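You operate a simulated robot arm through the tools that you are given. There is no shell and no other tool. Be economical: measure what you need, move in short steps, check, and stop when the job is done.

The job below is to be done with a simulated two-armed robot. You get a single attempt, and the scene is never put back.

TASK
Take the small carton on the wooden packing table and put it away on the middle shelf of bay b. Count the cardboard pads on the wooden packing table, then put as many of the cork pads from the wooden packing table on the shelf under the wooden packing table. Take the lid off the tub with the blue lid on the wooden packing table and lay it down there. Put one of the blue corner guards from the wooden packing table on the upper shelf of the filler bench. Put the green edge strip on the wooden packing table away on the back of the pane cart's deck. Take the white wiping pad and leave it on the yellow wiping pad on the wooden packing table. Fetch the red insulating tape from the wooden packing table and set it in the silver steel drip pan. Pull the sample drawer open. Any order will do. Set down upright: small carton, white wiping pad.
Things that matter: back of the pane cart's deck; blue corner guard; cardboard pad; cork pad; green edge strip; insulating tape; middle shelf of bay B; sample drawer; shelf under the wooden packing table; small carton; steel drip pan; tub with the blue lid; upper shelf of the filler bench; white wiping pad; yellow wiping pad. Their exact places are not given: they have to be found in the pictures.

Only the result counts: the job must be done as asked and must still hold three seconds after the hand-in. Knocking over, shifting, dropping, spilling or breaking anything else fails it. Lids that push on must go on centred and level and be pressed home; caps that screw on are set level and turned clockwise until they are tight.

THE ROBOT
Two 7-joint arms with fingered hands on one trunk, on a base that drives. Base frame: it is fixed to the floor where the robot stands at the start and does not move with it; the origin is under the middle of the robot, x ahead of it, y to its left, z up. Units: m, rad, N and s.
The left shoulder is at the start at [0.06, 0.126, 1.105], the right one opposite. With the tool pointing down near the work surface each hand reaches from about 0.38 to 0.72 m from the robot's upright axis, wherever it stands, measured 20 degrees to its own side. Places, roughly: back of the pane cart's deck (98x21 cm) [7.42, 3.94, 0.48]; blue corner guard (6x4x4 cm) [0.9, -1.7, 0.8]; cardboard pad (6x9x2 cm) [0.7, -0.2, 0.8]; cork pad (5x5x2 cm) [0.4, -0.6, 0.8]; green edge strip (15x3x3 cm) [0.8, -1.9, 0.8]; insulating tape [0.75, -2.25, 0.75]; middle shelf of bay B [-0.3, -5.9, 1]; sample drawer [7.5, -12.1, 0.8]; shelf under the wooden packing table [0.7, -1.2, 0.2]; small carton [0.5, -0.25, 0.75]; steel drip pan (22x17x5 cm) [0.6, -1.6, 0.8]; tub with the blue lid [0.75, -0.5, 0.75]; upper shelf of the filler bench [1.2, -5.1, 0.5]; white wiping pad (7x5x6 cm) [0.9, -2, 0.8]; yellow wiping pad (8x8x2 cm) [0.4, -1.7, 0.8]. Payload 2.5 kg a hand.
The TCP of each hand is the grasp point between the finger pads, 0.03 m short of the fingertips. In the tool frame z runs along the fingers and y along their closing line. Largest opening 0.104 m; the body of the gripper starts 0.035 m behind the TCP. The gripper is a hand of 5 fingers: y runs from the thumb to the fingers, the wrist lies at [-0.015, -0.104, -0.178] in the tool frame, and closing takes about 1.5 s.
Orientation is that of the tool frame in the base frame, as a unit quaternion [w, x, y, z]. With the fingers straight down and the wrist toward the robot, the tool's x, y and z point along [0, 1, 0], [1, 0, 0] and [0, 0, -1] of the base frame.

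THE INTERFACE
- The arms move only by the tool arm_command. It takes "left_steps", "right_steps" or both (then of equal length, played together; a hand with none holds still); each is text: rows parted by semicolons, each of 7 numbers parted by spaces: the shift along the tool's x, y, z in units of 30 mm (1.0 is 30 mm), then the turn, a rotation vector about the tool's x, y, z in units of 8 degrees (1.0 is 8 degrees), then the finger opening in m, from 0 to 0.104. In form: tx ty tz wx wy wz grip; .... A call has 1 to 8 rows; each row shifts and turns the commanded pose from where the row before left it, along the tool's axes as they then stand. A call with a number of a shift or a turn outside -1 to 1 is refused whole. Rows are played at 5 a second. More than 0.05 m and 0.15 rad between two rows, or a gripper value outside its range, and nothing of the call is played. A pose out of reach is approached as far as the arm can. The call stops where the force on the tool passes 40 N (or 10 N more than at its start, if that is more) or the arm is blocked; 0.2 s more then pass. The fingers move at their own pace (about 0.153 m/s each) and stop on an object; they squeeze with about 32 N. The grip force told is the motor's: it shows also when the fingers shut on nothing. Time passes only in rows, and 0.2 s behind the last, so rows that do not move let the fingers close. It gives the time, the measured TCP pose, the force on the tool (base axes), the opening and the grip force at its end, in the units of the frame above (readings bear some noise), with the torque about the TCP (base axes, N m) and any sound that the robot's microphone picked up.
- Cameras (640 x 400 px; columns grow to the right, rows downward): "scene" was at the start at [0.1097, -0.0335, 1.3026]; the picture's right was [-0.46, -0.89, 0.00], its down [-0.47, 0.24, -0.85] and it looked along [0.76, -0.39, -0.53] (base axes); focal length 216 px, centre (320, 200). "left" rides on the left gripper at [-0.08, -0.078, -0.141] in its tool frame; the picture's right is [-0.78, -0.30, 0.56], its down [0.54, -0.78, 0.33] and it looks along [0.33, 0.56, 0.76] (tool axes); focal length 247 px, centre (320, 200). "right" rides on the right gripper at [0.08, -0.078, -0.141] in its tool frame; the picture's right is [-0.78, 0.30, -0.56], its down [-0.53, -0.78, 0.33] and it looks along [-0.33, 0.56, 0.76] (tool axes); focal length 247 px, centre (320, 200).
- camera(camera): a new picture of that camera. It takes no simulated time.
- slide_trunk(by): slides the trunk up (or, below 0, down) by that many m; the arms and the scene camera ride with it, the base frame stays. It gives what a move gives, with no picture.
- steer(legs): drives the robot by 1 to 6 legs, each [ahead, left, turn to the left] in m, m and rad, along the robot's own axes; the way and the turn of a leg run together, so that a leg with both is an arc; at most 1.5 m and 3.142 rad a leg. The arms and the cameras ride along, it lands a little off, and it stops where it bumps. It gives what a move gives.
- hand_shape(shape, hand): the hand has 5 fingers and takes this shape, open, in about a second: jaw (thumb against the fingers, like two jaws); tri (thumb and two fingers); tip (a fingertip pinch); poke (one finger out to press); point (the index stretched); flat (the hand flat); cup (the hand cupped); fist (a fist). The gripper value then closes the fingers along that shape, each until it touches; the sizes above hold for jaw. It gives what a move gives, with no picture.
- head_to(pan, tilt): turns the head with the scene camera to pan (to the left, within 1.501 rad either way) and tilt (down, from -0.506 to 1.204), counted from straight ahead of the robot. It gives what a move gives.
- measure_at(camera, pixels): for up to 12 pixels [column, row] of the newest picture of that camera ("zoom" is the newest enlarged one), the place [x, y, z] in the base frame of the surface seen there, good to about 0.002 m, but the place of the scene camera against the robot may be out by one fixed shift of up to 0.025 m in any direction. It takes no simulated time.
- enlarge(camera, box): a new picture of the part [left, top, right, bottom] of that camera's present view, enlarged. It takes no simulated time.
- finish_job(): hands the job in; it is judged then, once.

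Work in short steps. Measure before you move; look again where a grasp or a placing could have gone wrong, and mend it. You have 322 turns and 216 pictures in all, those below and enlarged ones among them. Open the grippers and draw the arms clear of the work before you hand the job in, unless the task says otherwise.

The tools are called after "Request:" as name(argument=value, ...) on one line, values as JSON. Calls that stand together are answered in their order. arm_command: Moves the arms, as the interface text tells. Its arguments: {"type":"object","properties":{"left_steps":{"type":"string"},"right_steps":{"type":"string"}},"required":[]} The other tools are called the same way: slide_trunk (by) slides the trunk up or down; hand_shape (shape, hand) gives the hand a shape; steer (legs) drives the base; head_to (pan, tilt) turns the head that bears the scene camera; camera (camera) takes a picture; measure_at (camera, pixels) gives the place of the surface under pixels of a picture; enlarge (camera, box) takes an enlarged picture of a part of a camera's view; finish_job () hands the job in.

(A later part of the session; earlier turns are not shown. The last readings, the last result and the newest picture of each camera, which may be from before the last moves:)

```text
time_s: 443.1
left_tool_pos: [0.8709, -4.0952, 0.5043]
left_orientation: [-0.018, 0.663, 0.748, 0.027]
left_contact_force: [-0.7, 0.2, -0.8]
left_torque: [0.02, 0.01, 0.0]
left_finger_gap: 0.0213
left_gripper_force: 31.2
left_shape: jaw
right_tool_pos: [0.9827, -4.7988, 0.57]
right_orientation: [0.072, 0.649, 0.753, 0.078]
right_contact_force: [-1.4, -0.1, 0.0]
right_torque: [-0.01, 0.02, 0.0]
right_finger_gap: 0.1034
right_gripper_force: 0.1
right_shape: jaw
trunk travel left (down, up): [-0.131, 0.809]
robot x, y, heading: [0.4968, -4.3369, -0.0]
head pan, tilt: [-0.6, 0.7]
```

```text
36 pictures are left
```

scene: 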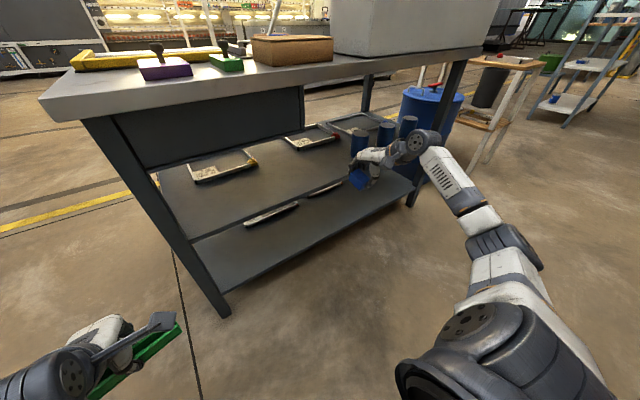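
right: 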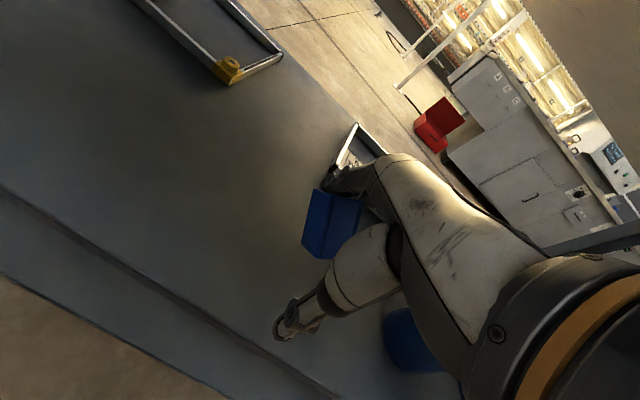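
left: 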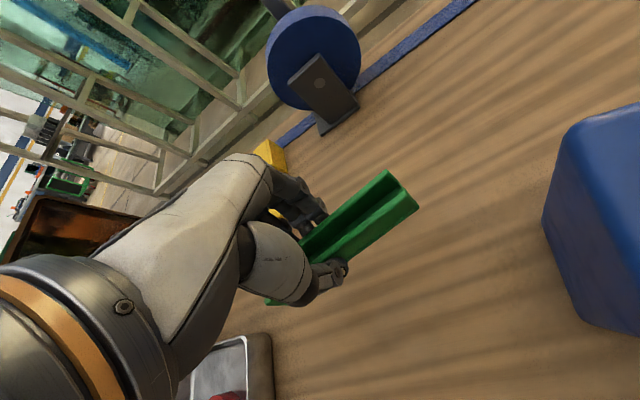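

It still follows the fingers. I lower again near the shelf and change the hand shape to flat to free it.

Request:
slide_trunk(by=-0.062)

Request:
hand_shape(shape="flat", hand="right")

Request:
camera(camera="right")

```text
time_s: 444.1
left_tool_pos: [0.8714, -4.0943, 0.4422]
left_orientation: [-0.017, 0.663, 0.748, 0.028]
left_contact_force: [-0.4, 0.8, -0.4]
left_torque: [0.01, 0.0, -0.02]
left_finger_gap: 0.0211
left_gripper_force: 31.4
left_shape: jaw
right_tool_pos: [0.9817, -4.7994, 0.508]
right_orientation: [0.073, 0.649, 0.753, 0.077]
right_contact_force: [-0.4, 0.5, -0.8]
right_torque: [0.0, -0.04, -0.01]
right_finger_gap: 0.1038
right_gripper_force: 0.1
right_shape: jaw
trunk travel left (down, up): [-0.069, 0.871]
robot x, y, heading: [0.4948, -4.3334, 0.005]
head pan, tilt: [-0.6, 0.7]
```

```text
time_s: 445.0
left_tool_pos: [0.8707, -4.0953, 0.4428]
left_orientation: [-0.017, 0.662, 0.749, 0.028]
left_contact_force: [0.4, -0.7, -0.7]
left_torque: [0.01, -0.01, 0.0]
left_finger_gap: 0.0211
left_gripper_force: 32.0
left_shape: jaw
right_tool_pos: [0.9833, -4.7983, 0.5083]
right_orientation: [0.072, 0.649, 0.753, 0.078]
right_contact_force: [-0.8, -0.4, 0.4]
right_torque: [-0.02, -0.02, 0.01]
right_finger_gap: 0.096
right_gripper_force: 0.1
right_shape: flat
trunk travel left (down, up): [-0.069, 0.871]
robot x, y, heading: [0.4923, -4.3362, 0.001]
head pan, tilt: [-0.6, 0.7]
```

```text
35 pictures are left
```

right: 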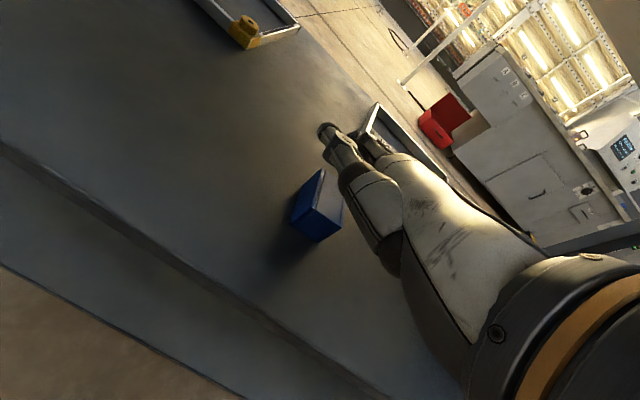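

The guard is freed and stands on the shelf. I raise the trunk and check.

Request:
slide_trunk(by=0.06)

Request:
camera(camera="right")

```text
time_s: 446.0
left_tool_pos: [0.8715, -4.0951, 0.503]
left_orientation: [-0.018, 0.663, 0.748, 0.028]
left_contact_force: [-0.3, -0.4, -0.9]
left_torque: [0.0, 0.0, 0.03]
left_finger_gap: 0.0211
left_gripper_force: 32.2
left_shape: jaw
right_tool_pos: [0.9835, -4.799, 0.5681]
right_orientation: [0.072, 0.649, 0.753, 0.078]
right_contact_force: [0.5, -0.1, -1.2]
right_torque: [-0.01, 0.01, -0.01]
right_finger_gap: 0.096
right_gripper_force: 0.1
right_shape: flat
trunk travel left (down, up): [-0.129, 0.811]
robot x, y, heading: [0.4922, -4.3352, 0.002]
head pan, tilt: [-0.6, 0.7]
```

```text
34 pictures are left
```

right: 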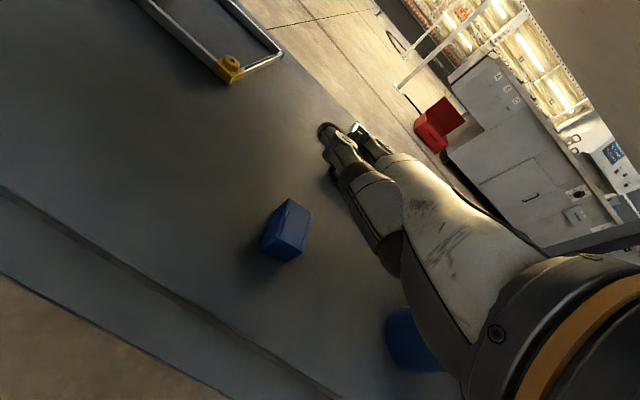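

The guard stands free on the upper shelf. I back out, raise the trunk, tuck the right arm and head east along y≈-3.4.

Request:
steer(legs=[[-0.22, 0.0, 0.0], [0.0, 0.9, 0.0]])

Request:
slide_trunk(by=0.37)

Request:
hand_shape(shape="jaw", hand="right")

Request:
arm_command(right_steps="0.9 0 0 0 0 0 0.104;0.9 0 0 0 0 0 0.104;0.9 0 0 0 0 0 0.104;0.9 0 0 0 0 0 0.104;0.9 0 0 0 0 0 0.104;0.9 0 0 0 0 0 0.104")

Request:
steer(legs=[[1.3, 0.0, 0.0]])

Request:
head_to(pan=0.45, tilt=0.15)

Request:
camera(camera="scene")

```text
time_s: 452.0
left_tool_pos: [0.6524, -3.1929, 0.5021]
left_orientation: [-0.017, 0.664, 0.747, 0.028]
left_contact_force: [-0.8, -1.0, 0.2]
left_torque: [-0.01, -0.01, 0.03]
left_finger_gap: 0.0211
left_gripper_force: 32.0
left_shape: jaw
right_tool_pos: [0.7582, -3.8969, 0.5668]
right_orientation: [0.071, 0.652, 0.751, 0.078]
right_contact_force: [0.6, 0.3, -0.2]
right_torque: [0.01, -0.01, 0.0]
right_finger_gap: 0.096
right_gripper_force: 0.0
right_shape: flat
trunk travel left (down, up): [-0.129, 0.811]
robot x, y, heading: [0.271, -3.4306, -0.007]
head pan, tilt: [-0.6, 0.7]
```

```text
time_s: 455.6
left_tool_pos: [0.6513, -3.1929, 0.8729]
left_orientation: [-0.018, 0.665, 0.746, 0.028]
left_contact_force: [-0.4, -0.1, -0.2]
left_torque: [-0.05, 0.01, 0.04]
left_finger_gap: 0.021
left_gripper_force: 31.9
left_shape: jaw
right_tool_pos: [0.759, -3.8975, 0.9369]
right_orientation: [0.073, 0.651, 0.751, 0.078]
right_contact_force: [-0.6, 0.3, 0.4]
right_torque: [0.02, -0.03, -0.02]
right_finger_gap: 0.096
right_gripper_force: 0.1
right_shape: flat
trunk travel left (down, up): [-0.499, 0.441]
robot x, y, heading: [0.271, -3.4304, -0.004]
head pan, tilt: [-0.6, 0.7]
```

```text
time_s: 456.5
left_tool_pos: [0.6515, -3.1923, 0.8732]
left_orientation: [-0.016, 0.665, 0.746, 0.028]
left_contact_force: [-1.4, -0.6, -0.9]
left_torque: [0.02, -0.02, -0.02]
left_finger_gap: 0.0213
left_gripper_force: 32.4
left_shape: jaw
right_tool_pos: [0.7584, -3.8963, 0.9375]
right_orientation: [0.073, 0.652, 0.751, 0.078]
right_contact_force: [0.3, 0.8, -0.5]
right_torque: [0.03, -0.02, 0.0]
right_finger_gap: 0.1036
right_gripper_force: 0.1
right_shape: jaw
trunk travel left (down, up): [-0.499, 0.441]
robot x, y, heading: [0.2711, -3.43, -0.006]
head pan, tilt: [-0.6, 0.7]
```

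```text
time_s: 457.9
left_tool_pos: [0.6516, -3.1924, 0.8727]
left_orientation: [-0.017, 0.665, 0.746, 0.027]
left_contact_force: [-0.1, 0.0, -0.9]
left_torque: [0.01, 0.02, -0.02]
left_finger_gap: 0.0211
left_gripper_force: 32.5
left_shape: jaw
right_tool_pos: [0.7356, -3.7362, 0.9356]
right_orientation: [0.073, 0.652, 0.751, 0.078]
right_contact_force: [0.5, 0.7, 0.2]
right_torque: [0.0, -0.04, -0.03]
right_finger_gap: 0.1039
right_gripper_force: 0.0
right_shape: jaw
trunk travel left (down, up): [-0.499, 0.441]
robot x, y, heading: [0.2674, -3.4304, -0.005]
head pan, tilt: [-0.6, 0.7]
```

```text
time_s: 464.5
left_tool_pos: [1.9609, -3.213, 0.8727]
left_orientation: [-0.017, 0.67, 0.741, 0.028]
left_contact_force: [-0.1, -0.1, -0.1]
left_torque: [-0.04, -0.01, -0.03]
left_finger_gap: 0.0208
left_gripper_force: 32.0
left_shape: jaw
right_tool_pos: [2.0386, -3.7576, 0.9352]
right_orientation: [0.072, 0.657, 0.747, 0.077]
right_contact_force: [0.3, 0.6, -0.4]
right_torque: [0.0, 0.01, 0.02]
right_finger_gap: 0.104
right_gripper_force: 0.0
right_shape: jaw
trunk travel left (down, up): [-0.499, 0.441]
robot x, y, heading: [1.5811, -3.4451, -0.022]
head pan, tilt: [-0.6, 0.7]
```

```text
time_s: 465.8
left_tool_pos: [1.961, -3.2129, 0.8739]
left_orientation: [-0.017, 0.67, 0.742, 0.029]
left_contact_force: [0.0, -0.4, -1.3]
left_torque: [0.03, 0.02, -0.02]
left_finger_gap: 0.0209
left_gripper_force: 32.0
left_shape: jaw
right_tool_pos: [2.0374, -3.7575, 0.9355]
right_orientation: [0.073, 0.657, 0.746, 0.078]
right_contact_force: [0.0, 0.3, 1.2]
right_torque: [0.0, 0.03, -0.02]
right_finger_gap: 0.1038
right_gripper_force: 0.2
right_shape: jaw
trunk travel left (down, up): [-0.499, 0.441]
robot x, y, heading: [1.5767, -3.4448, -0.014]
head pan, tilt: [0.45, 0.15]
```

```text
33 pictures are left
```

scene: 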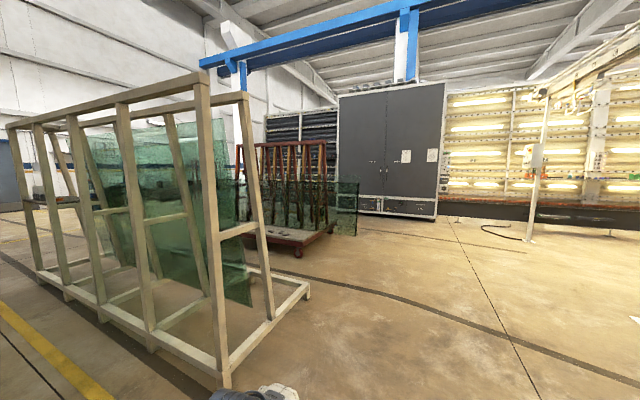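

A red cart with upright rack and panes is visible at (300,210) – likely the pane cart. I measure it and floor points on the way.

Request:
measure_at(camera="scene", pixels=[[300, 245], [335, 228], [270, 240], [345, 225], [240, 180], [225, 380], [308, 292], [400, 240], [320, 150], [265, 160], [440, 200]])

Request:
enlarge(camera="scene", box=[220, 120, 380, 270])

```text
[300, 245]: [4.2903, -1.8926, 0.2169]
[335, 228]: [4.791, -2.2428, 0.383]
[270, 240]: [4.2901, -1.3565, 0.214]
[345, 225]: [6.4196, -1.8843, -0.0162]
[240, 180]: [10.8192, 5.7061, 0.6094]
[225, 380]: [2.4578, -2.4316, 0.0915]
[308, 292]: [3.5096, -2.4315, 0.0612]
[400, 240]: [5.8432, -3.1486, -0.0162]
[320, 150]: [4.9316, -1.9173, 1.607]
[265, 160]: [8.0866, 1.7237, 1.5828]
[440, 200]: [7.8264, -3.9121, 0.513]
```

```text
2.67 times, centred on (300, 195) of scene
```

zoom: 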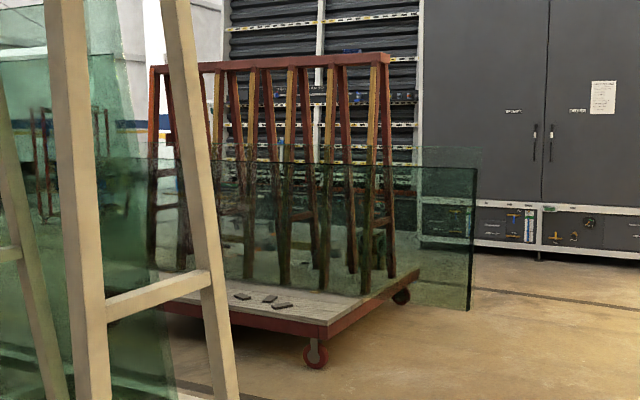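

That cart is another one (at x≈4.3). The pane cart must be further; I drive east to x≈6.1, then turn north and look.

Request:
steer(legs=[[1.5, 0.0, 0.015], [1.5, 0.0, 0.0], [1.5, 0.0, 0.0], [0.0, 0.0, 1.57], [1.0, 0.0, 0.0]])

Request:
head_to(pan=-0.1, tilt=0.15)

Request:
camera(camera="scene")

```text
time_s: 495.7
left_tool_pos: [5.7894, -2.0133, 0.8736]
left_orientation: [-0.032, -0.067, 0.997, 0.008]
left_contact_force: [-0.6, -0.2, -1.3]
left_torque: [-0.01, 0.0, 0.01]
left_finger_gap: 0.0208
left_gripper_force: 31.9
left_shape: jaw
right_tool_pos: [6.3322, -1.9184, 0.9353]
right_orientation: [-0.004, -0.079, 0.991, 0.106]
right_contact_force: [0.4, -0.3, -0.5]
right_torque: [0.0, 0.01, -0.01]
right_finger_gap: 0.1041
right_gripper_force: 0.0
right_shape: jaw
trunk travel left (down, up): [-0.499, 0.441]
robot x, y, heading: [6.0367, -2.3881, 1.584]
head pan, tilt: [0.45, 0.15]
```

```text
time_s: 496.7
left_tool_pos: [5.7896, -2.0137, 0.8739]
left_orientation: [-0.032, -0.067, 0.997, 0.007]
left_contact_force: [-0.6, -0.2, -0.7]
left_torque: [0.03, 0.01, 0.02]
left_finger_gap: 0.0213
left_gripper_force: 32.0
left_shape: jaw
right_tool_pos: [6.3321, -1.919, 0.9354]
right_orientation: [-0.005, -0.079, 0.991, 0.107]
right_contact_force: [-0.4, -0.1, -0.2]
right_torque: [0.02, -0.01, -0.02]
right_finger_gap: 0.1036
right_gripper_force: 0.0
right_shape: jaw
trunk travel left (down, up): [-0.499, 0.441]
robot x, y, heading: [6.0312, -2.3899, 1.584]
head pan, tilt: [-0.099, 0.15]
```

```text
31 pictures are left
```

scene: 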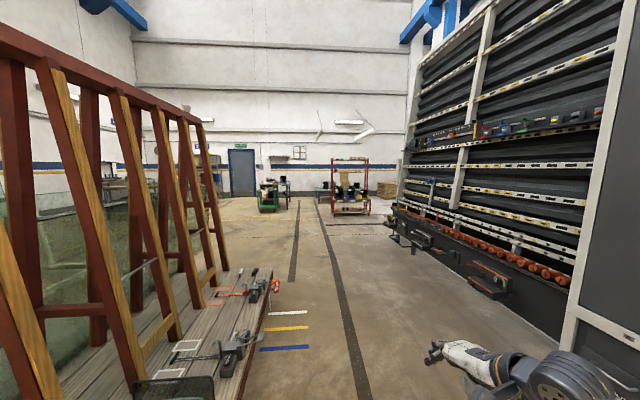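

A red-framed cart stands ahead at (350,195). I measure and zoom on it.

Request:
enlarge(camera="scene", box=[300, 140, 420, 230])

Request:
measure_at(camera="zoom", pixels=[[180, 290], [360, 310], [270, 330], [165, 140], [370, 120], [270, 290], [240, 260], [320, 250], [270, 350]])

```text
4.44 times, centred on (360, 185) of scene
```

zoom: 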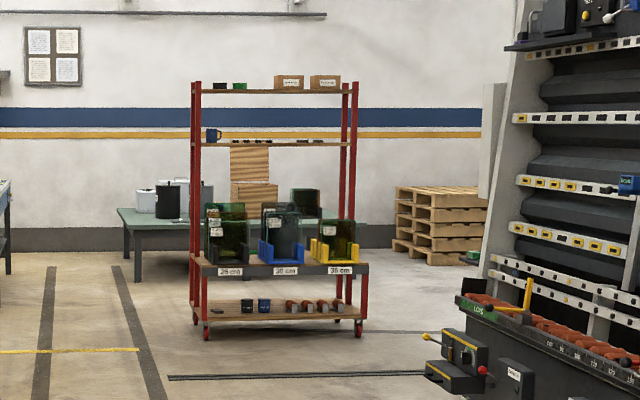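

```text
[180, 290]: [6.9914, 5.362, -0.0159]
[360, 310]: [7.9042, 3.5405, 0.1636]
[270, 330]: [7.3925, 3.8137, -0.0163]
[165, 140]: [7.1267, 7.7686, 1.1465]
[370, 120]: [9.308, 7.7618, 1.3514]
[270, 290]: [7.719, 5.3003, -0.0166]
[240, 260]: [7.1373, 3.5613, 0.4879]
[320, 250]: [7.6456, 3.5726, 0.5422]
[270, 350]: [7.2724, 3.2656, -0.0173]
```

The pane cart stands at x≈6.9–7.9, y≈3.5–4.1; its back faces +y. I check clearance to the cart on my left before driving north.

Request:
measure_at(camera="scene", pixels=[[240, 390], [272, 285], [245, 340], [270, 360], [330, 300], [300, 230], [400, 280], [270, 205], [330, 212], [478, 290], [285, 260]])

```text
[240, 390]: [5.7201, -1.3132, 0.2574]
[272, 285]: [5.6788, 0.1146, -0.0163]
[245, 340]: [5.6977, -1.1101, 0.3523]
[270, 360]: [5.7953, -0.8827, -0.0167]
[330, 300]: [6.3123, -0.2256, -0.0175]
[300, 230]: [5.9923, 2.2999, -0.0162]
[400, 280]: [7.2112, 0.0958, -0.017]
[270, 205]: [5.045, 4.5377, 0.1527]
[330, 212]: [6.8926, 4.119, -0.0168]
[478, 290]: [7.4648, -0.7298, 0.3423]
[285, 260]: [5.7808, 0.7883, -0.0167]
```

I shift 0.2 m right and drive north 7.1 m to y≈4.7, then look toward the cart's back.

Request:
steer(legs=[[0.0, -0.2, -0.012], [1.5, 0.0, 0.0], [1.5, 0.0, 0.0], [1.5, 0.0, 0.0], [1.5, 0.0, 0.0], [1.1, 0.0, 0.0]])

Request:
head_to(pan=-1.4, tilt=0.4)

Request:
camera(camera="scene")

```text
time_s: 531.8
left_tool_pos: [5.9833, 5.1267, 0.8728]
left_orientation: [-0.032, -0.056, 0.998, 0.008]
left_contact_force: [0.6, 0.2, -1.5]
left_torque: [0.02, -0.02, 0.02]
left_finger_gap: 0.0209
left_gripper_force: 32.4
left_shape: jaw
right_tool_pos: [6.5259, 5.2108, 0.9357]
right_orientation: [-0.004, -0.069, 0.992, 0.106]
right_contact_force: [-0.5, -0.1, -0.4]
right_torque: [-0.01, -0.01, -0.04]
right_finger_gap: 0.1038
right_gripper_force: 0.1
right_shape: jaw
trunk travel left (down, up): [-0.499, 0.441]
robot x, y, heading: [6.221, 4.7491, 1.56]
head pan, tilt: [-0.099, 0.15]
```

```text
time_s: 533.3
left_tool_pos: [5.9827, 5.1266, 0.8742]
left_orientation: [-0.031, -0.056, 0.998, 0.008]
left_contact_force: [0.4, -0.7, -0.1]
left_torque: [0.03, 0.0, -0.02]
left_finger_gap: 0.021
left_gripper_force: 32.1
left_shape: jaw
right_tool_pos: [6.5275, 5.2104, 0.9351]
right_orientation: [-0.003, -0.069, 0.992, 0.107]
right_contact_force: [0.4, -0.6, -0.4]
right_torque: [-0.01, 0.0, 0.0]
right_finger_gap: 0.1037
right_gripper_force: 0.1
right_shape: jaw
trunk travel left (down, up): [-0.499, 0.441]
robot x, y, heading: [6.2176, 4.7454, 1.562]
head pan, tilt: [-1.4, 0.4]
```

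```text
29 pictures are left
```

scene: 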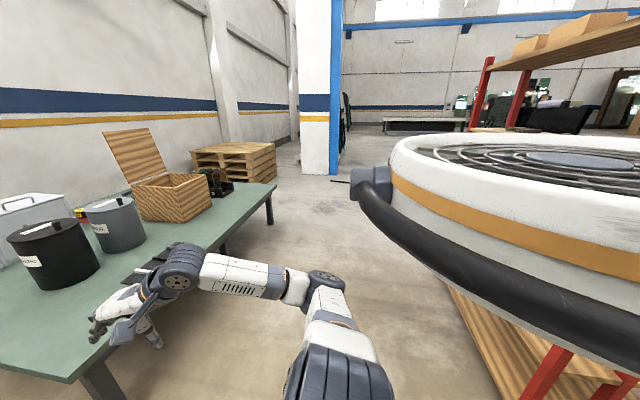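

I measure the bench front edge and the cart's back edge to find the free lane.

Request:
measure_at(camera="scene", pixels=[[270, 190], [230, 240], [75, 375], [520, 330], [475, 310], [550, 370], [520, 100], [480, 90], [500, 370], [600, 380]])

```text
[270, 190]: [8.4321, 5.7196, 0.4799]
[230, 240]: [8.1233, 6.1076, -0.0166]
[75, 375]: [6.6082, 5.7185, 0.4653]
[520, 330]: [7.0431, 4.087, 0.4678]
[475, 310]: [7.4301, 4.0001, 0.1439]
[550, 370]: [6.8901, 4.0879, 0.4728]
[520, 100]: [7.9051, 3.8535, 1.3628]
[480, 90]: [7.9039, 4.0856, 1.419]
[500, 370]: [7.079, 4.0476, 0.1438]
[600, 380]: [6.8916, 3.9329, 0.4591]
```

Lane is y 4.09–5.72. I turn, drive along it to x≈7.25 and turn to face the cart's back.

Request:
steer(legs=[[0.0, 0.0, -1.565], [0.0, 0.12, 0.0], [1.03, 0.0, 0.0], [0.0, 0.0, -1.57]])

Request:
head_to(pan=0.1, tilt=0.55)

Request:
camera(camera="scene")

```text
time_s: 546.9
left_tool_pos: [7.465, 4.4721, 0.8743]
left_orientation: [0.007, 0.998, 0.052, 0.031]
left_contact_force: [-0.7, 0.5, -0.7]
left_torque: [-0.01, -0.02, -0.01]
left_finger_gap: 0.0208
left_gripper_force: 31.8
left_shape: jaw
right_tool_pos: [6.919, 4.3926, 0.9355]
right_orientation: [0.106, 0.992, 0.066, 0.002]
right_contact_force: [-0.7, 0.4, -0.8]
right_torque: [0.0, 0.02, 0.0]
right_finger_gap: 0.1039
right_gripper_force: 0.0
right_shape: jaw
trunk travel left (down, up): [-0.499, 0.441]
robot x, y, heading: [7.2306, 4.8493, -1.585]
head pan, tilt: [-1.4, 0.4]
```

```text
time_s: 548.5
left_tool_pos: [7.4639, 4.472, 0.8732]
left_orientation: [0.008, 0.998, 0.053, 0.032]
left_contact_force: [-0.2, -0.8, -0.5]
left_torque: [0.0, -0.01, 0.04]
left_finger_gap: 0.0209
left_gripper_force: 32.3
left_shape: jaw
right_tool_pos: [6.9194, 4.3929, 0.936]
right_orientation: [0.107, 0.992, 0.064, 0.002]
right_contact_force: [-0.2, 0.2, 0.5]
right_torque: [0.02, 0.01, -0.02]
right_finger_gap: 0.1034
right_gripper_force: 0.1
right_shape: jaw
trunk travel left (down, up): [-0.499, 0.441]
robot x, y, heading: [7.2288, 4.854, -1.585]
head pan, tilt: [0.099, 0.55]
```

```text
28 pictures are left
```

scene: 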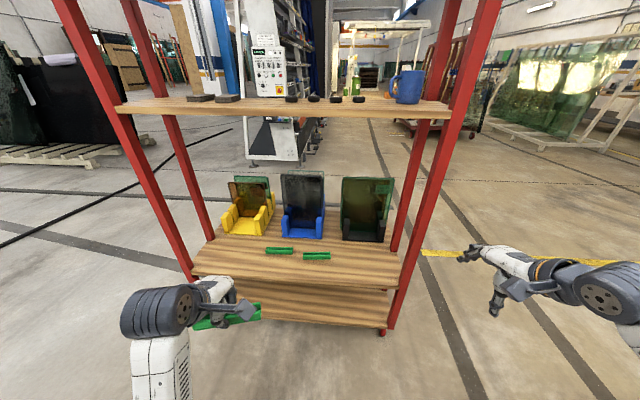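

The deck's near (back) zone is free; two other green strips lie further in. I measure the deck.

Request:
measure_at(camera="scene", pixels=[[280, 250], [317, 256], [300, 266], [250, 262], [300, 280], [350, 265], [230, 250], [300, 105], [240, 235], [390, 280]])

Request:
steer(legs=[[0.0, 0.14, 0.015]])

```text
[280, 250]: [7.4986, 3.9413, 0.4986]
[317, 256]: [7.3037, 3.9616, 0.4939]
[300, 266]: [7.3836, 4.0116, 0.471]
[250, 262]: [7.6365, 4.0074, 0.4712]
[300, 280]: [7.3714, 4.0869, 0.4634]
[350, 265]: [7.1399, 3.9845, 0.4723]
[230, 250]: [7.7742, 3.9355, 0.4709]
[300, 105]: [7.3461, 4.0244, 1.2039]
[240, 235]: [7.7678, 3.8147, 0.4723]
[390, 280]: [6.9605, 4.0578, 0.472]
```

```text
time_s: 549.9
left_tool_pos: [7.612, 4.4745, 0.8727]
left_orientation: [0.007, 0.998, 0.061, 0.032]
left_contact_force: [-0.3, -0.2, -1.1]
left_torque: [-0.03, 0.04, 0.01]
left_finger_gap: 0.0207
left_gripper_force: 32.2
left_shape: jaw
right_tool_pos: [7.0694, 4.3859, 0.9346]
right_orientation: [0.106, 0.992, 0.073, 0.004]
right_contact_force: [-0.4, -0.4, 0.0]
right_torque: [0.0, 0.01, 0.01]
right_finger_gap: 0.1036
right_gripper_force: 0.0
right_shape: jaw
trunk travel left (down, up): [-0.499, 0.441]
robot x, y, heading: [7.3721, 4.8501, -1.566]
head pan, tilt: [0.099, 0.55]
```

Deck z≈0.489; free spot at x≈7.70, y≈3.94. I level the strip, extend the left hand, retract the right one, shift left 9 cm and lower the trunk.

Request:
arm_command(left_steps="0 0.9 0 0.06 -0.22 0 0.01;0 0.9 0 0.07 -0.23 0 0.01;0 0.9 0 0 0 0 0.01;0 0 0 0 0 0 0.01", right_steps="0 -0.9 0 0 0 0 0.104;0 -0.9 0 0 0 0 0.104;0 -0.9 0 0 0 0 0.104;0 0 0 0 0 0 0.104")

Request:
steer(legs=[[0.0, 0.09, 0.0]])

Request:
slide_trunk(by=-0.3)

Request:
camera(camera="scene")

```text
time_s: 550.9
left_tool_pos: [7.6196, 4.3926, 0.8735]
left_orientation: [0.001, 0.998, 0.059, 0.0]
left_contact_force: [-0.5, 0.2, -0.1]
left_torque: [0.01, 0.01, -0.02]
left_finger_gap: 0.0207
left_gripper_force: 31.5
left_shape: jaw
right_tool_pos: [7.0566, 4.4658, 0.9189]
right_orientation: [0.106, 0.992, 0.073, 0.004]
right_contact_force: [0.0, 0.4, 0.5]
right_torque: [-0.02, -0.02, 0.0]
right_finger_gap: 0.104
right_gripper_force: 0.1
right_shape: jaw
trunk travel left (down, up): [-0.499, 0.441]
robot x, y, heading: [7.3735, 4.8503, -1.569]
head pan, tilt: [0.099, 0.55]
```

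```text
time_s: 552.0
left_tool_pos: [7.7126, 4.3931, 0.8729]
left_orientation: [0.0, 0.998, 0.06, 0.0]
left_contact_force: [-0.3, -0.2, -0.3]
left_torque: [0.01, 0.03, -0.01]
left_finger_gap: 0.0207
left_gripper_force: 32.0
left_shape: jaw
right_tool_pos: [7.1468, 4.4666, 0.919]
right_orientation: [0.106, 0.992, 0.073, 0.004]
right_contact_force: [0.5, -0.1, 0.4]
right_torque: [-0.01, 0.0, 0.01]
right_finger_gap: 0.1038
right_gripper_force: 0.0
right_shape: jaw
trunk travel left (down, up): [-0.499, 0.441]
robot x, y, heading: [7.4667, 4.8529, -1.569]
head pan, tilt: [0.099, 0.55]
```

```text
time_s: 555.0
left_tool_pos: [7.7104, 4.3926, 0.5734]
left_orientation: [0.0, 0.998, 0.06, 0.0]
left_contact_force: [-0.4, 0.2, -0.1]
left_torque: [0.0, -0.02, 0.04]
left_finger_gap: 0.0208
left_gripper_force: 31.9
left_shape: jaw
right_tool_pos: [7.1462, 4.4655, 0.619]
right_orientation: [0.106, 0.992, 0.073, 0.004]
right_contact_force: [0.5, -0.3, 0.2]
right_torque: [0.01, 0.05, -0.02]
right_finger_gap: 0.1037
right_gripper_force: 0.0
right_shape: jaw
trunk travel left (down, up): [-0.199, 0.741]
robot x, y, heading: [7.4673, 4.8522, -1.571]
head pan, tilt: [0.099, 0.55]
```

```text
27 pictures are left
```

scene: 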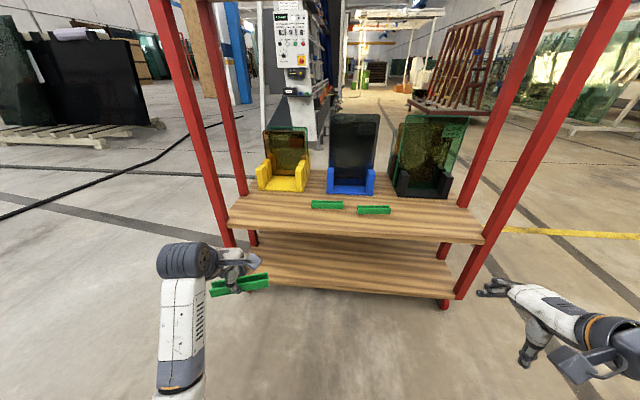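

Clear. I drive 0.445 m forward so the strip is over the deck's back zone.

Request:
steer(legs=[[0.445, 0.0, 0.0]])

Request:
camera(camera="left")

```text
time_s: 557.6
left_tool_pos: [7.7142, 3.9561, 0.5735]
left_orientation: [0.001, 0.998, 0.062, -0.001]
left_contact_force: [0.0, -0.4, -0.3]
left_torque: [-0.02, 0.01, 0.04]
left_finger_gap: 0.021
left_gripper_force: 31.8
left_shape: jaw
right_tool_pos: [7.1481, 4.0261, 0.6183]
right_orientation: [0.107, 0.991, 0.075, 0.006]
right_contact_force: [0.0, 0.1, -0.2]
right_torque: [-0.03, 0.0, 0.02]
right_finger_gap: 0.1038
right_gripper_force: 0.0
right_shape: jaw
trunk travel left (down, up): [-0.199, 0.741]
robot x, y, heading: [7.4643, 4.4128, -1.564]
head pan, tilt: [0.099, 0.55]
```

```text
26 pictures are left
```

left: 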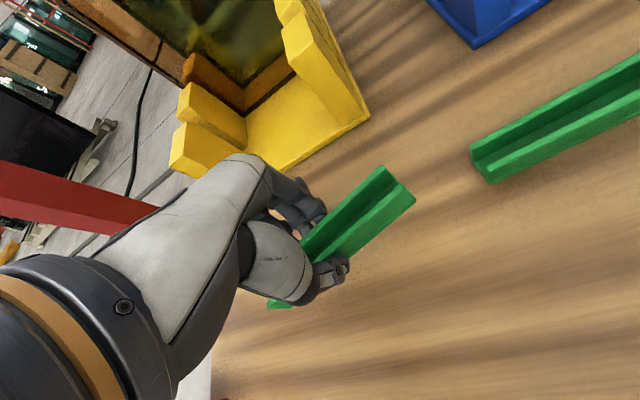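

I measure the yellow stand's near edge, the deck and the neighbouring strip.

Request:
measure_at(camera="left", pixels=[[368, 118], [300, 160], [480, 170], [450, 220], [350, 300], [400, 200], [345, 205]])

```text
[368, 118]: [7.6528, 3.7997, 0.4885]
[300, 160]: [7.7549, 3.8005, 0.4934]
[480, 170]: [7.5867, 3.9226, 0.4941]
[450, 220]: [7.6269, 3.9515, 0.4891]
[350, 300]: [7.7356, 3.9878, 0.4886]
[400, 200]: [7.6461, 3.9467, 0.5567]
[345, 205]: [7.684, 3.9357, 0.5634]
```

Clearance is fine; deck z 0.4885. I lower with the trunk.

Request:
slide_trunk(by=-0.042)

Request:
slide_trunk(by=-0.006)

```text
time_s: 558.5
left_tool_pos: [7.713, 3.9551, 0.5314]
left_orientation: [0.001, 0.998, 0.061, 0.0]
left_contact_force: [0.1, -0.6, -0.8]
left_torque: [-0.02, -0.01, 0.01]
left_finger_gap: 0.0209
left_gripper_force: 32.0
left_shape: jaw
right_tool_pos: [7.1496, 4.0259, 0.5758]
right_orientation: [0.107, 0.992, 0.074, 0.005]
right_contact_force: [-0.2, 1.6, 0.0]
right_torque: [0.02, 0.0, 0.0]
right_finger_gap: 0.1041
right_gripper_force: 0.0
right_shape: jaw
trunk travel left (down, up): [-0.157, 0.783]
robot x, y, heading: [7.4624, 4.4167, -1.566]
head pan, tilt: [0.099, 0.55]
```

```text
time_s: 559.0
left_tool_pos: [7.7131, 3.9551, 0.5259]
left_orientation: [0.002, 0.998, 0.062, 0.0]
left_contact_force: [-1.4, 0.0, 2.4]
left_torque: [-0.02, -0.03, -0.03]
left_finger_gap: 0.0209
left_gripper_force: 31.6
left_shape: jaw
right_tool_pos: [7.1498, 4.0254, 0.5698]
right_orientation: [0.106, 0.992, 0.074, 0.003]
right_contact_force: [-0.1, -0.1, 0.1]
right_torque: [-0.02, 0.01, -0.03]
right_finger_gap: 0.1037
right_gripper_force: 0.1
right_shape: jaw
trunk travel left (down, up): [-0.151, 0.789]
robot x, y, heading: [7.4634, 4.4141, -1.569]
head pan, tilt: [0.099, 0.55]
```

Touching. I open and lift, then check the strip stays.

Request:
arm_command(left_steps="0 0 0 0 0 0 0.035;0 0 0 0 0 0 0.05;0 0 0 0 0 0 0.065;0 0 0 0 0 0 0.065")

Request:
slide_trunk(by=0.06)

Request:
camera(camera="left")

```text
time_s: 560.0
left_tool_pos: [7.7124, 3.9549, 0.5253]
left_orientation: [0.0, 0.998, 0.062, 0.0]
left_contact_force: [0.7, 1.0, 0.5]
left_torque: [0.01, 0.02, -0.01]
left_finger_gap: 0.0644
left_gripper_force: 0.0
left_shape: jaw
right_tool_pos: [7.1489, 4.0263, 0.57]
right_orientation: [0.107, 0.991, 0.075, 0.004]
right_contact_force: [0.8, 0.3, -0.1]
right_torque: [0.01, 0.01, 0.0]
right_finger_gap: 0.1038
right_gripper_force: 0.1
right_shape: jaw
trunk travel left (down, up): [-0.151, 0.789]
robot x, y, heading: [7.4621, 4.4146, -1.571]
head pan, tilt: [0.099, 0.55]
```

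```text
time_s: 561.0
left_tool_pos: [7.7142, 3.9557, 0.5852]
left_orientation: [0.001, 0.998, 0.062, 0.001]
left_contact_force: [0.8, 0.8, -0.2]
left_torque: [0.0, 0.02, 0.03]
left_finger_gap: 0.0647
left_gripper_force: 0.2
left_shape: jaw
right_tool_pos: [7.1494, 4.0255, 0.6308]
right_orientation: [0.106, 0.992, 0.074, 0.005]
right_contact_force: [-0.1, 0.4, -0.6]
right_torque: [0.04, -0.02, -0.01]
right_finger_gap: 0.1039
right_gripper_force: 0.1
right_shape: jaw
trunk travel left (down, up): [-0.211, 0.729]
robot x, y, heading: [7.4615, 4.4125, -1.574]
head pan, tilt: [0.099, 0.55]
```

```text
25 pictures are left
```

left: 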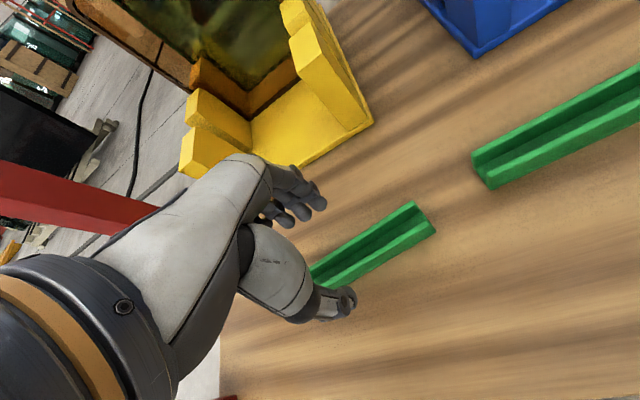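

The strip lies on the back of the deck. I back out, raise the trunk and head south toward the sample drawer.

Request:
steer(legs=[[-0.5, 0.0, 0.0]])

Request:
slide_trunk(by=0.3)

Request:
steer(legs=[[0.0, -1.22, 0.0], [1.5, 0.0, 0.0], [1.5, 0.0, 0.0], [1.5, 0.0, 0.0], [1.5, 0.0, 0.0], [1.5, 0.0, 0.0]])

Request:
head_to(pan=0.0, tilt=0.2)

Request:
camera(camera="scene")

```text
time_s: 564.0
left_tool_pos: [7.7127, 4.4537, 0.5854]
left_orientation: [0.0, 0.998, 0.064, 0.0]
left_contact_force: [0.1, 0.4, 0.4]
left_torque: [0.0, 0.01, 0.03]
left_finger_gap: 0.0644
left_gripper_force: 0.1
left_shape: jaw
right_tool_pos: [7.1482, 4.5245, 0.6301]
right_orientation: [0.106, 0.991, 0.076, 0.005]
right_contact_force: [0.8, 0.2, -0.6]
right_torque: [-0.02, -0.02, 0.01]
right_finger_gap: 0.1037
right_gripper_force: 0.1
right_shape: jaw
trunk travel left (down, up): [-0.211, 0.729]
robot x, y, heading: [7.4593, 4.9108, -1.564]
head pan, tilt: [0.099, 0.55]
```

```text
time_s: 567.0
left_tool_pos: [7.7132, 4.4557, 0.8851]
left_orientation: [0.001, 0.998, 0.064, 0.0]
left_contact_force: [-0.4, 0.2, 1.1]
left_torque: [0.0, -0.02, -0.01]
left_finger_gap: 0.0645
left_gripper_force: 0.1
left_shape: jaw
right_tool_pos: [7.1477, 4.5239, 0.9298]
right_orientation: [0.107, 0.991, 0.075, 0.004]
right_contact_force: [0.6, 0.3, 0.5]
right_torque: [-0.02, -0.04, 0.04]
right_finger_gap: 0.1038
right_gripper_force: 0.3
right_shape: jaw
trunk travel left (down, up): [-0.511, 0.429]
robot x, y, heading: [7.4637, 4.9113, -1.565]
head pan, tilt: [0.099, 0.55]
```

```text
time_s: 608.1
left_tool_pos: [6.8015, -3.0062, 0.8858]
left_orientation: [0.001, 0.997, 0.079, 0.0]
left_contact_force: [-0.4, 0.0, 0.7]
left_torque: [-0.02, -0.02, 0.0]
left_finger_gap: 0.0646
left_gripper_force: 0.1
left_shape: jaw
right_tool_pos: [6.2353, -2.9538, 0.9311]
right_orientation: [0.107, 0.99, 0.093, 0.006]
right_contact_force: [-0.4, 0.5, 0.2]
right_torque: [0.0, 0.01, -0.01]
right_finger_gap: 0.1037
right_gripper_force: 0.0
right_shape: jaw
trunk travel left (down, up): [-0.511, 0.429]
robot x, y, heading: [6.534, -2.5569, -1.534]
head pan, tilt: [0.099, 0.55]
```

```text
time_s: 608.9
left_tool_pos: [6.8016, -3.0042, 0.8861]
left_orientation: [0.0, 0.997, 0.079, 0.0]
left_contact_force: [0.3, 0.0, 0.6]
left_torque: [0.0, 0.02, -0.02]
left_finger_gap: 0.0647
left_gripper_force: 0.1
left_shape: jaw
right_tool_pos: [6.2354, -2.9558, 0.9303]
right_orientation: [0.106, 0.99, 0.092, 0.006]
right_contact_force: [0.0, 0.0, 0.1]
right_torque: [0.01, -0.02, 0.0]
right_finger_gap: 0.1043
right_gripper_force: 0.0
right_shape: jaw
trunk travel left (down, up): [-0.511, 0.429]
robot x, y, heading: [6.5339, -2.5566, -1.531]
head pan, tilt: [0.0, 0.201]
```

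```text
24 pictures are left
```

scene: 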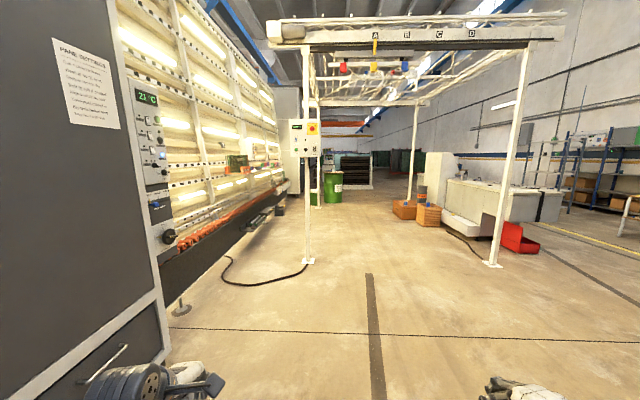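

I measure the gantry posts, barrel and boxes to plan the way south.

Request:
measure_at(camera="scene", pixels=[[307, 262], [494, 265], [332, 200], [403, 218], [428, 225], [270, 215], [380, 195], [355, 180], [230, 275], [318, 205], [375, 215], [345, 160]])

Request:
enlarge(camera="scene", box=[260, 120, 440, 240])

```text
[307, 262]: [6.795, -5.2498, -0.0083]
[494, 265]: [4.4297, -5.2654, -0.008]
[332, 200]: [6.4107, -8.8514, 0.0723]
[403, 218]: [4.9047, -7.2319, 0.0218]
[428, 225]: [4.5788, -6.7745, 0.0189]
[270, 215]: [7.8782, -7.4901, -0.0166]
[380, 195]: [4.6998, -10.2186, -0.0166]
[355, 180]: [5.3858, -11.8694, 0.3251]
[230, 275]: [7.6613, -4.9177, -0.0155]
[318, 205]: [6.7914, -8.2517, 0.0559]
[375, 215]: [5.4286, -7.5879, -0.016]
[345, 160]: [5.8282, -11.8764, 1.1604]
```

```text
3.33 times, centred on (350, 180) of scene
```

zoom: 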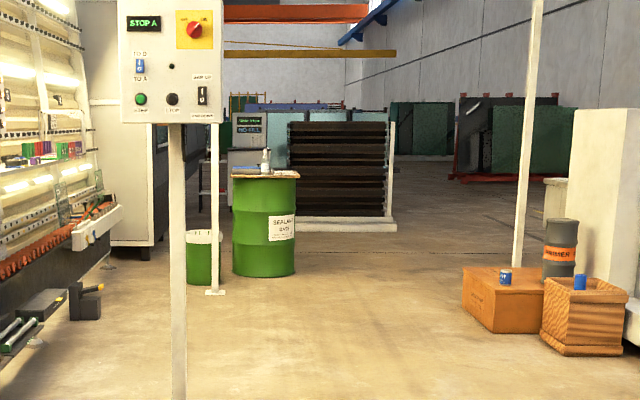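

Corridor x≈5.65 is clear between barrel and boxes. I drive south along it to y≈-10.1.

Request:
steer(legs=[[0.0, -0.88, -0.04], [1.5, 0.0, 0.0], [1.5, 0.0, 0.0], [1.5, 0.0, 0.0], [1.5, 0.0, 0.0], [1.4, 0.0, 0.0]])

Request:
head_to(pan=0.75, tilt=0.25)

Request:
camera(camera="scene")

```text
time_s: 648.1
left_tool_pos: [5.6471, -10.3977, 0.885]
left_orientation: [0.001, 0.999, 0.038, 0.001]
left_contact_force: [-0.2, -0.2, 0.1]
left_torque: [0.0, 0.0, 0.04]
left_finger_gap: 0.0648
left_gripper_force: 0.0
left_shape: jaw
right_tool_pos: [5.0866, -10.3, 0.9288]
right_orientation: [0.107, 0.993, 0.05, 0.002]
right_contact_force: [-0.3, -0.2, -0.4]
right_torque: [-0.02, 0.02, 0.01]
right_finger_gap: 0.1039
right_gripper_force: 0.0
right_shape: jaw
trunk travel left (down, up): [-0.511, 0.429]
robot x, y, heading: [5.416, -9.9274, -1.615]
head pan, tilt: [0.0, 0.201]
```

```text
time_s: 649.2
left_tool_pos: [5.647, -10.398, 0.885]
left_orientation: [0.001, 0.999, 0.038, 0.001]
left_contact_force: [0.2, 0.7, -0.3]
left_torque: [-0.04, 0.02, 0.01]
left_finger_gap: 0.0645
left_gripper_force: 0.1
left_shape: jaw
right_tool_pos: [5.0876, -10.3008, 0.9285]
right_orientation: [0.107, 0.993, 0.051, 0.002]
right_contact_force: [0.1, 0.1, -0.1]
right_torque: [0.06, 0.03, 0.01]
right_finger_gap: 0.104
right_gripper_force: 0.0
right_shape: jaw
trunk travel left (down, up): [-0.511, 0.429]
robot x, y, heading: [5.4219, -9.9248, -1.613]
head pan, tilt: [0.75, 0.25]
```

```text
22 pictures are left
```

scene: 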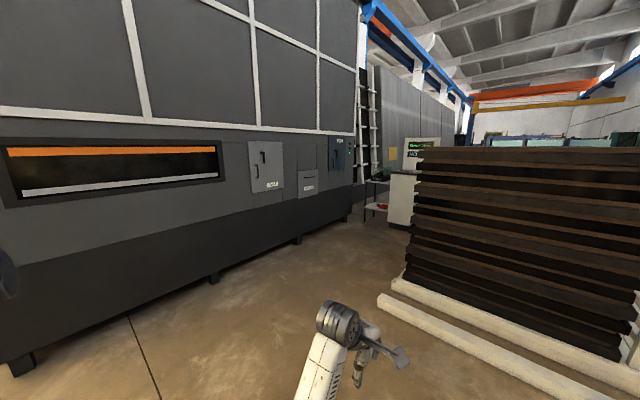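

The large oven-like machine has small panels at (265,170), (308,182), (338,158). I zoom to read them.

Request:
enlarge(camera="scene", box=[230, 120, 370, 220])

Request:
measure_at(camera="zoom", pixels=[[160, 200], [360, 250], [350, 270], [500, 160], [330, 230], [390, 230], [330, 320], [390, 320], [360, 290], [410, 400]])

```text
4.00 times, centred on (300, 170) of scene
```

zoom: 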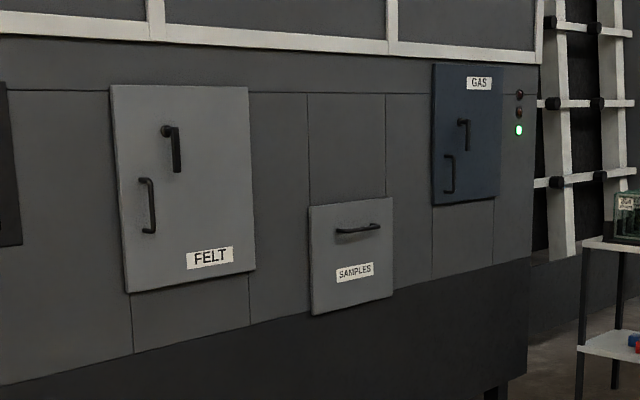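

```text
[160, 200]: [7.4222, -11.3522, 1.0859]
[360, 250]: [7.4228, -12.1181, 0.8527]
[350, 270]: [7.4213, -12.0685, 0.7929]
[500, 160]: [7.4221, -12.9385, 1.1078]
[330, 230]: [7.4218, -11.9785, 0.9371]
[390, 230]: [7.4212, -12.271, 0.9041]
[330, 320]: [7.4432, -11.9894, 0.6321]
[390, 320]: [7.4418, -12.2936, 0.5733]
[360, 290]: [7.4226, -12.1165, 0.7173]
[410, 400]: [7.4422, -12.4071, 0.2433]
```

The drawer marked "SAMPLES" has its face at x≈7.433, y≈-12.12, with a horizontal bar handle. I measure the stack of boards to plan the approach lane.

Request:
measure_at(camera="scene", pixels=[[382, 303], [400, 280], [412, 230], [350, 260], [320, 260], [392, 215], [370, 215], [540, 385], [300, 280]])

Request:
measure_at(camera="zoom", pixels=[[337, 231], [379, 227], [357, 230], [345, 231], [370, 229], [357, 225]])

```text
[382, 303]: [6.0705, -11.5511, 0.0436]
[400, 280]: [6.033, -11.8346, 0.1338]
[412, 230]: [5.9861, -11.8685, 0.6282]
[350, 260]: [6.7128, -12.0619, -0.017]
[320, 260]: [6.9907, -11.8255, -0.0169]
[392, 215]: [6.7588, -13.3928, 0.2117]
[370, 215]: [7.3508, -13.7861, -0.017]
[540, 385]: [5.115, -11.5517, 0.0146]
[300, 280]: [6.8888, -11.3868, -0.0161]
```

```text
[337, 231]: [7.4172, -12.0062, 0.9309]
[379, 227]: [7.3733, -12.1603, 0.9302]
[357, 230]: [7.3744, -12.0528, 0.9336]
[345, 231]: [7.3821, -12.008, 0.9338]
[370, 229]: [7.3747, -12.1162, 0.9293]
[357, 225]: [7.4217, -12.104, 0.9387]
```

Handle bar: true x≈7.385, z≈0.948, y≈-12.01…-12.17. I turn to face +x, move into the lane at x≈6.55 and strafe to y≈-12.25.

Request:
steer(legs=[[0.0, 0.0, 1.613], [1.13, 0.0, 0.0], [0.0, -1.2, 0.0], [0.0, -1.12, 0.0]])

Request:
head_to(pan=0.1, tilt=0.5)

Request:
camera(camera="scene")

```text
time_s: 670.0
left_tool_pos: [7.0628, -12.0033, 0.8853]
left_orientation: [0.001, 0.654, 0.756, 0.0]
left_contact_force: [-0.1, -0.7, -0.6]
left_torque: [-0.02, -0.01, -0.01]
left_finger_gap: 0.0647
left_gripper_force: 0.1
left_shape: jaw
right_tool_pos: [7.0041, -12.5681, 0.9309]
right_orientation: [0.07, 0.64, 0.761, 0.08]
right_contact_force: [0.2, 0.8, -1.0]
right_torque: [0.03, 0.0, -0.01]
right_finger_gap: 0.1035
right_gripper_force: 0.1
right_shape: jaw
trunk travel left (down, up): [-0.511, 0.429]
robot x, y, heading: [6.6071, -12.2629, 0.025]
head pan, tilt: [0.75, 0.25]
```

```text
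time_s: 671.0
left_tool_pos: [7.0625, -12.0036, 0.8847]
left_orientation: [0.001, 0.654, 0.757, 0.001]
left_contact_force: [0.0, 0.1, 0.2]
left_torque: [-0.02, 0.0, -0.03]
left_finger_gap: 0.0647
left_gripper_force: 0.1
left_shape: jaw
right_tool_pos: [7.0033, -12.5698, 0.9306]
right_orientation: [0.071, 0.64, 0.761, 0.079]
right_contact_force: [-0.2, 0.6, -0.5]
right_torque: [0.03, -0.01, -0.01]
right_finger_gap: 0.1041
right_gripper_force: 0.1
right_shape: jaw
trunk travel left (down, up): [-0.511, 0.429]
robot x, y, heading: [6.6069, -12.2615, 0.024]
head pan, tilt: [0.099, 0.499]
```

```text
20 pictures are left
```

scene: 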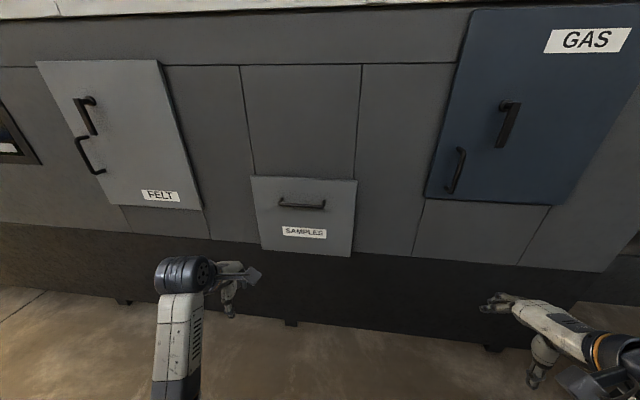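

I measure the SAMPLES handle bar ((281,203)–(324,206)) precisely.

Request:
enlarge(camera="scene", box=[260, 180, 350, 240])

Request:
measure_at(camera="zoom", pixels=[[160, 160], [240, 170], [320, 178], [440, 180], [445, 190], [135, 165], [300, 140], [300, 185]])

```text
6.67 times, centred on (305, 210) of scene
```

zoom: 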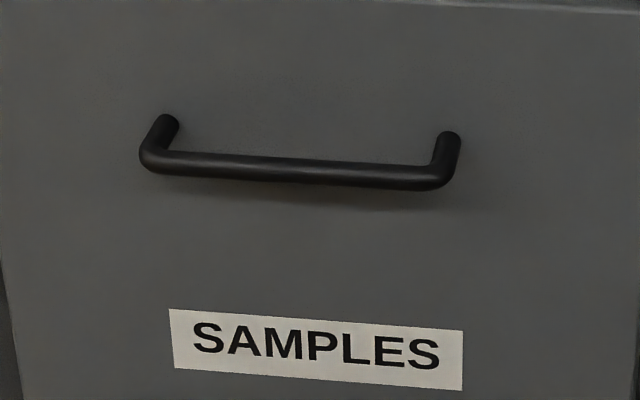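

```text
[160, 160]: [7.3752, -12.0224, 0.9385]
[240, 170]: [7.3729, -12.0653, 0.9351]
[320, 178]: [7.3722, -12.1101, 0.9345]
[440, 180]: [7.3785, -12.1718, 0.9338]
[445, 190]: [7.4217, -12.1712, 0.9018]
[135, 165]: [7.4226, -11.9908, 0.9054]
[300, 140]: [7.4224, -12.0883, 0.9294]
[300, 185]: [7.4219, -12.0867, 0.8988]
```

Bar centre ≈ (7.390,-12.106,0.949). I turn the left hand to point forward with fingers above and thumb below.

Request:
arm_command(left_steps="0 0 0 -0.935 -0.067 0.068 0.08;0 0 0 -0.935 -0.067 0.068 0.08;0 0 0 -0.935 -0.067 0.068 0.08;0 0 0 -0.935 -0.067 0.068 0.08;0 0 0 -0.935 -0.067 0.068 0.08;0 0 0 -0.935 -0.067 0.068 0.08;0 0 0 -0.935 -0.067 0.068 0.08;0 0 0 -0.935 -0.067 0.068 0.08")

```text
time_s: 672.8
left_tool_pos: [7.0617, -12.0032, 0.8854]
left_orientation: [0.353, 0.593, 0.631, 0.354]
left_contact_force: [-0.4, 0.7, 0.4]
left_torque: [0.01, 0.0, 0.03]
left_finger_gap: 0.0797
left_gripper_force: 0.2
left_shape: jaw
right_tool_pos: [7.0031, -12.5703, 0.931]
right_orientation: [0.072, 0.64, 0.761, 0.079]
right_contact_force: [0.1, -0.2, 0.5]
right_torque: [-0.02, 0.0, -0.02]
right_finger_gap: 0.1039
right_gripper_force: 0.0
right_shape: jaw
trunk travel left (down, up): [-0.511, 0.429]
robot x, y, heading: [6.6105, -12.2631, 0.027]
head pan, tilt: [0.099, 0.499]
```

Request:
arm_command(left_steps="0 0 0 -0.935 -0.067 0.068 0.08;0 0 0 -0.935 -0.067 0.068 0.08;0 0 0 -0.935 -0.067 0.068 0.08;0 0 0 -0.935 -0.067 0.068 0.08;-0.85 0.53 0 0 0 0 0.08;-0.85 0.53 0 0 0 0 0.08;-0.85 0.53 0 0 0 0 0.08;-0.85 0.53 0 0 0 0 0.08")

Request:
camera(camera="left")

```text
time_s: 674.6
left_tool_pos: [7.0639, -12.1071, 0.9508]
left_orientation: [0.5, 0.5, 0.5, 0.5]
left_contact_force: [-0.6, 0.2, -0.1]
left_torque: [0.01, -0.01, -0.04]
left_finger_gap: 0.0797
left_gripper_force: 0.1
left_shape: jaw
right_tool_pos: [7.0036, -12.5694, 0.9294]
right_orientation: [0.071, 0.64, 0.761, 0.079]
right_contact_force: [0.2, 0.1, -0.3]
right_torque: [0.02, 0.0, 0.01]
right_finger_gap: 0.104
right_gripper_force: 0.0
right_shape: jaw
trunk travel left (down, up): [-0.511, 0.429]
robot x, y, heading: [6.6108, -12.2612, 0.024]
head pan, tilt: [0.099, 0.499]
```

```text
18 pictures are left
```

left: 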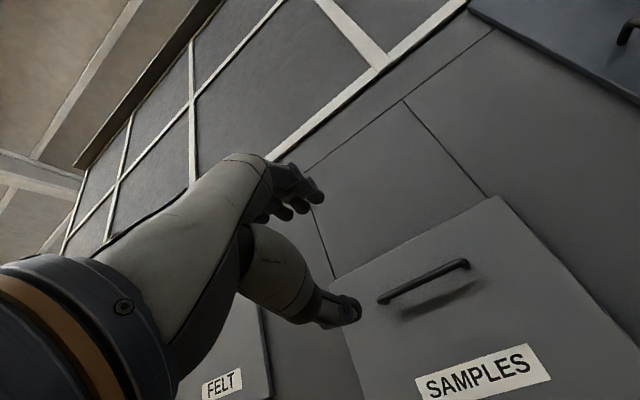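

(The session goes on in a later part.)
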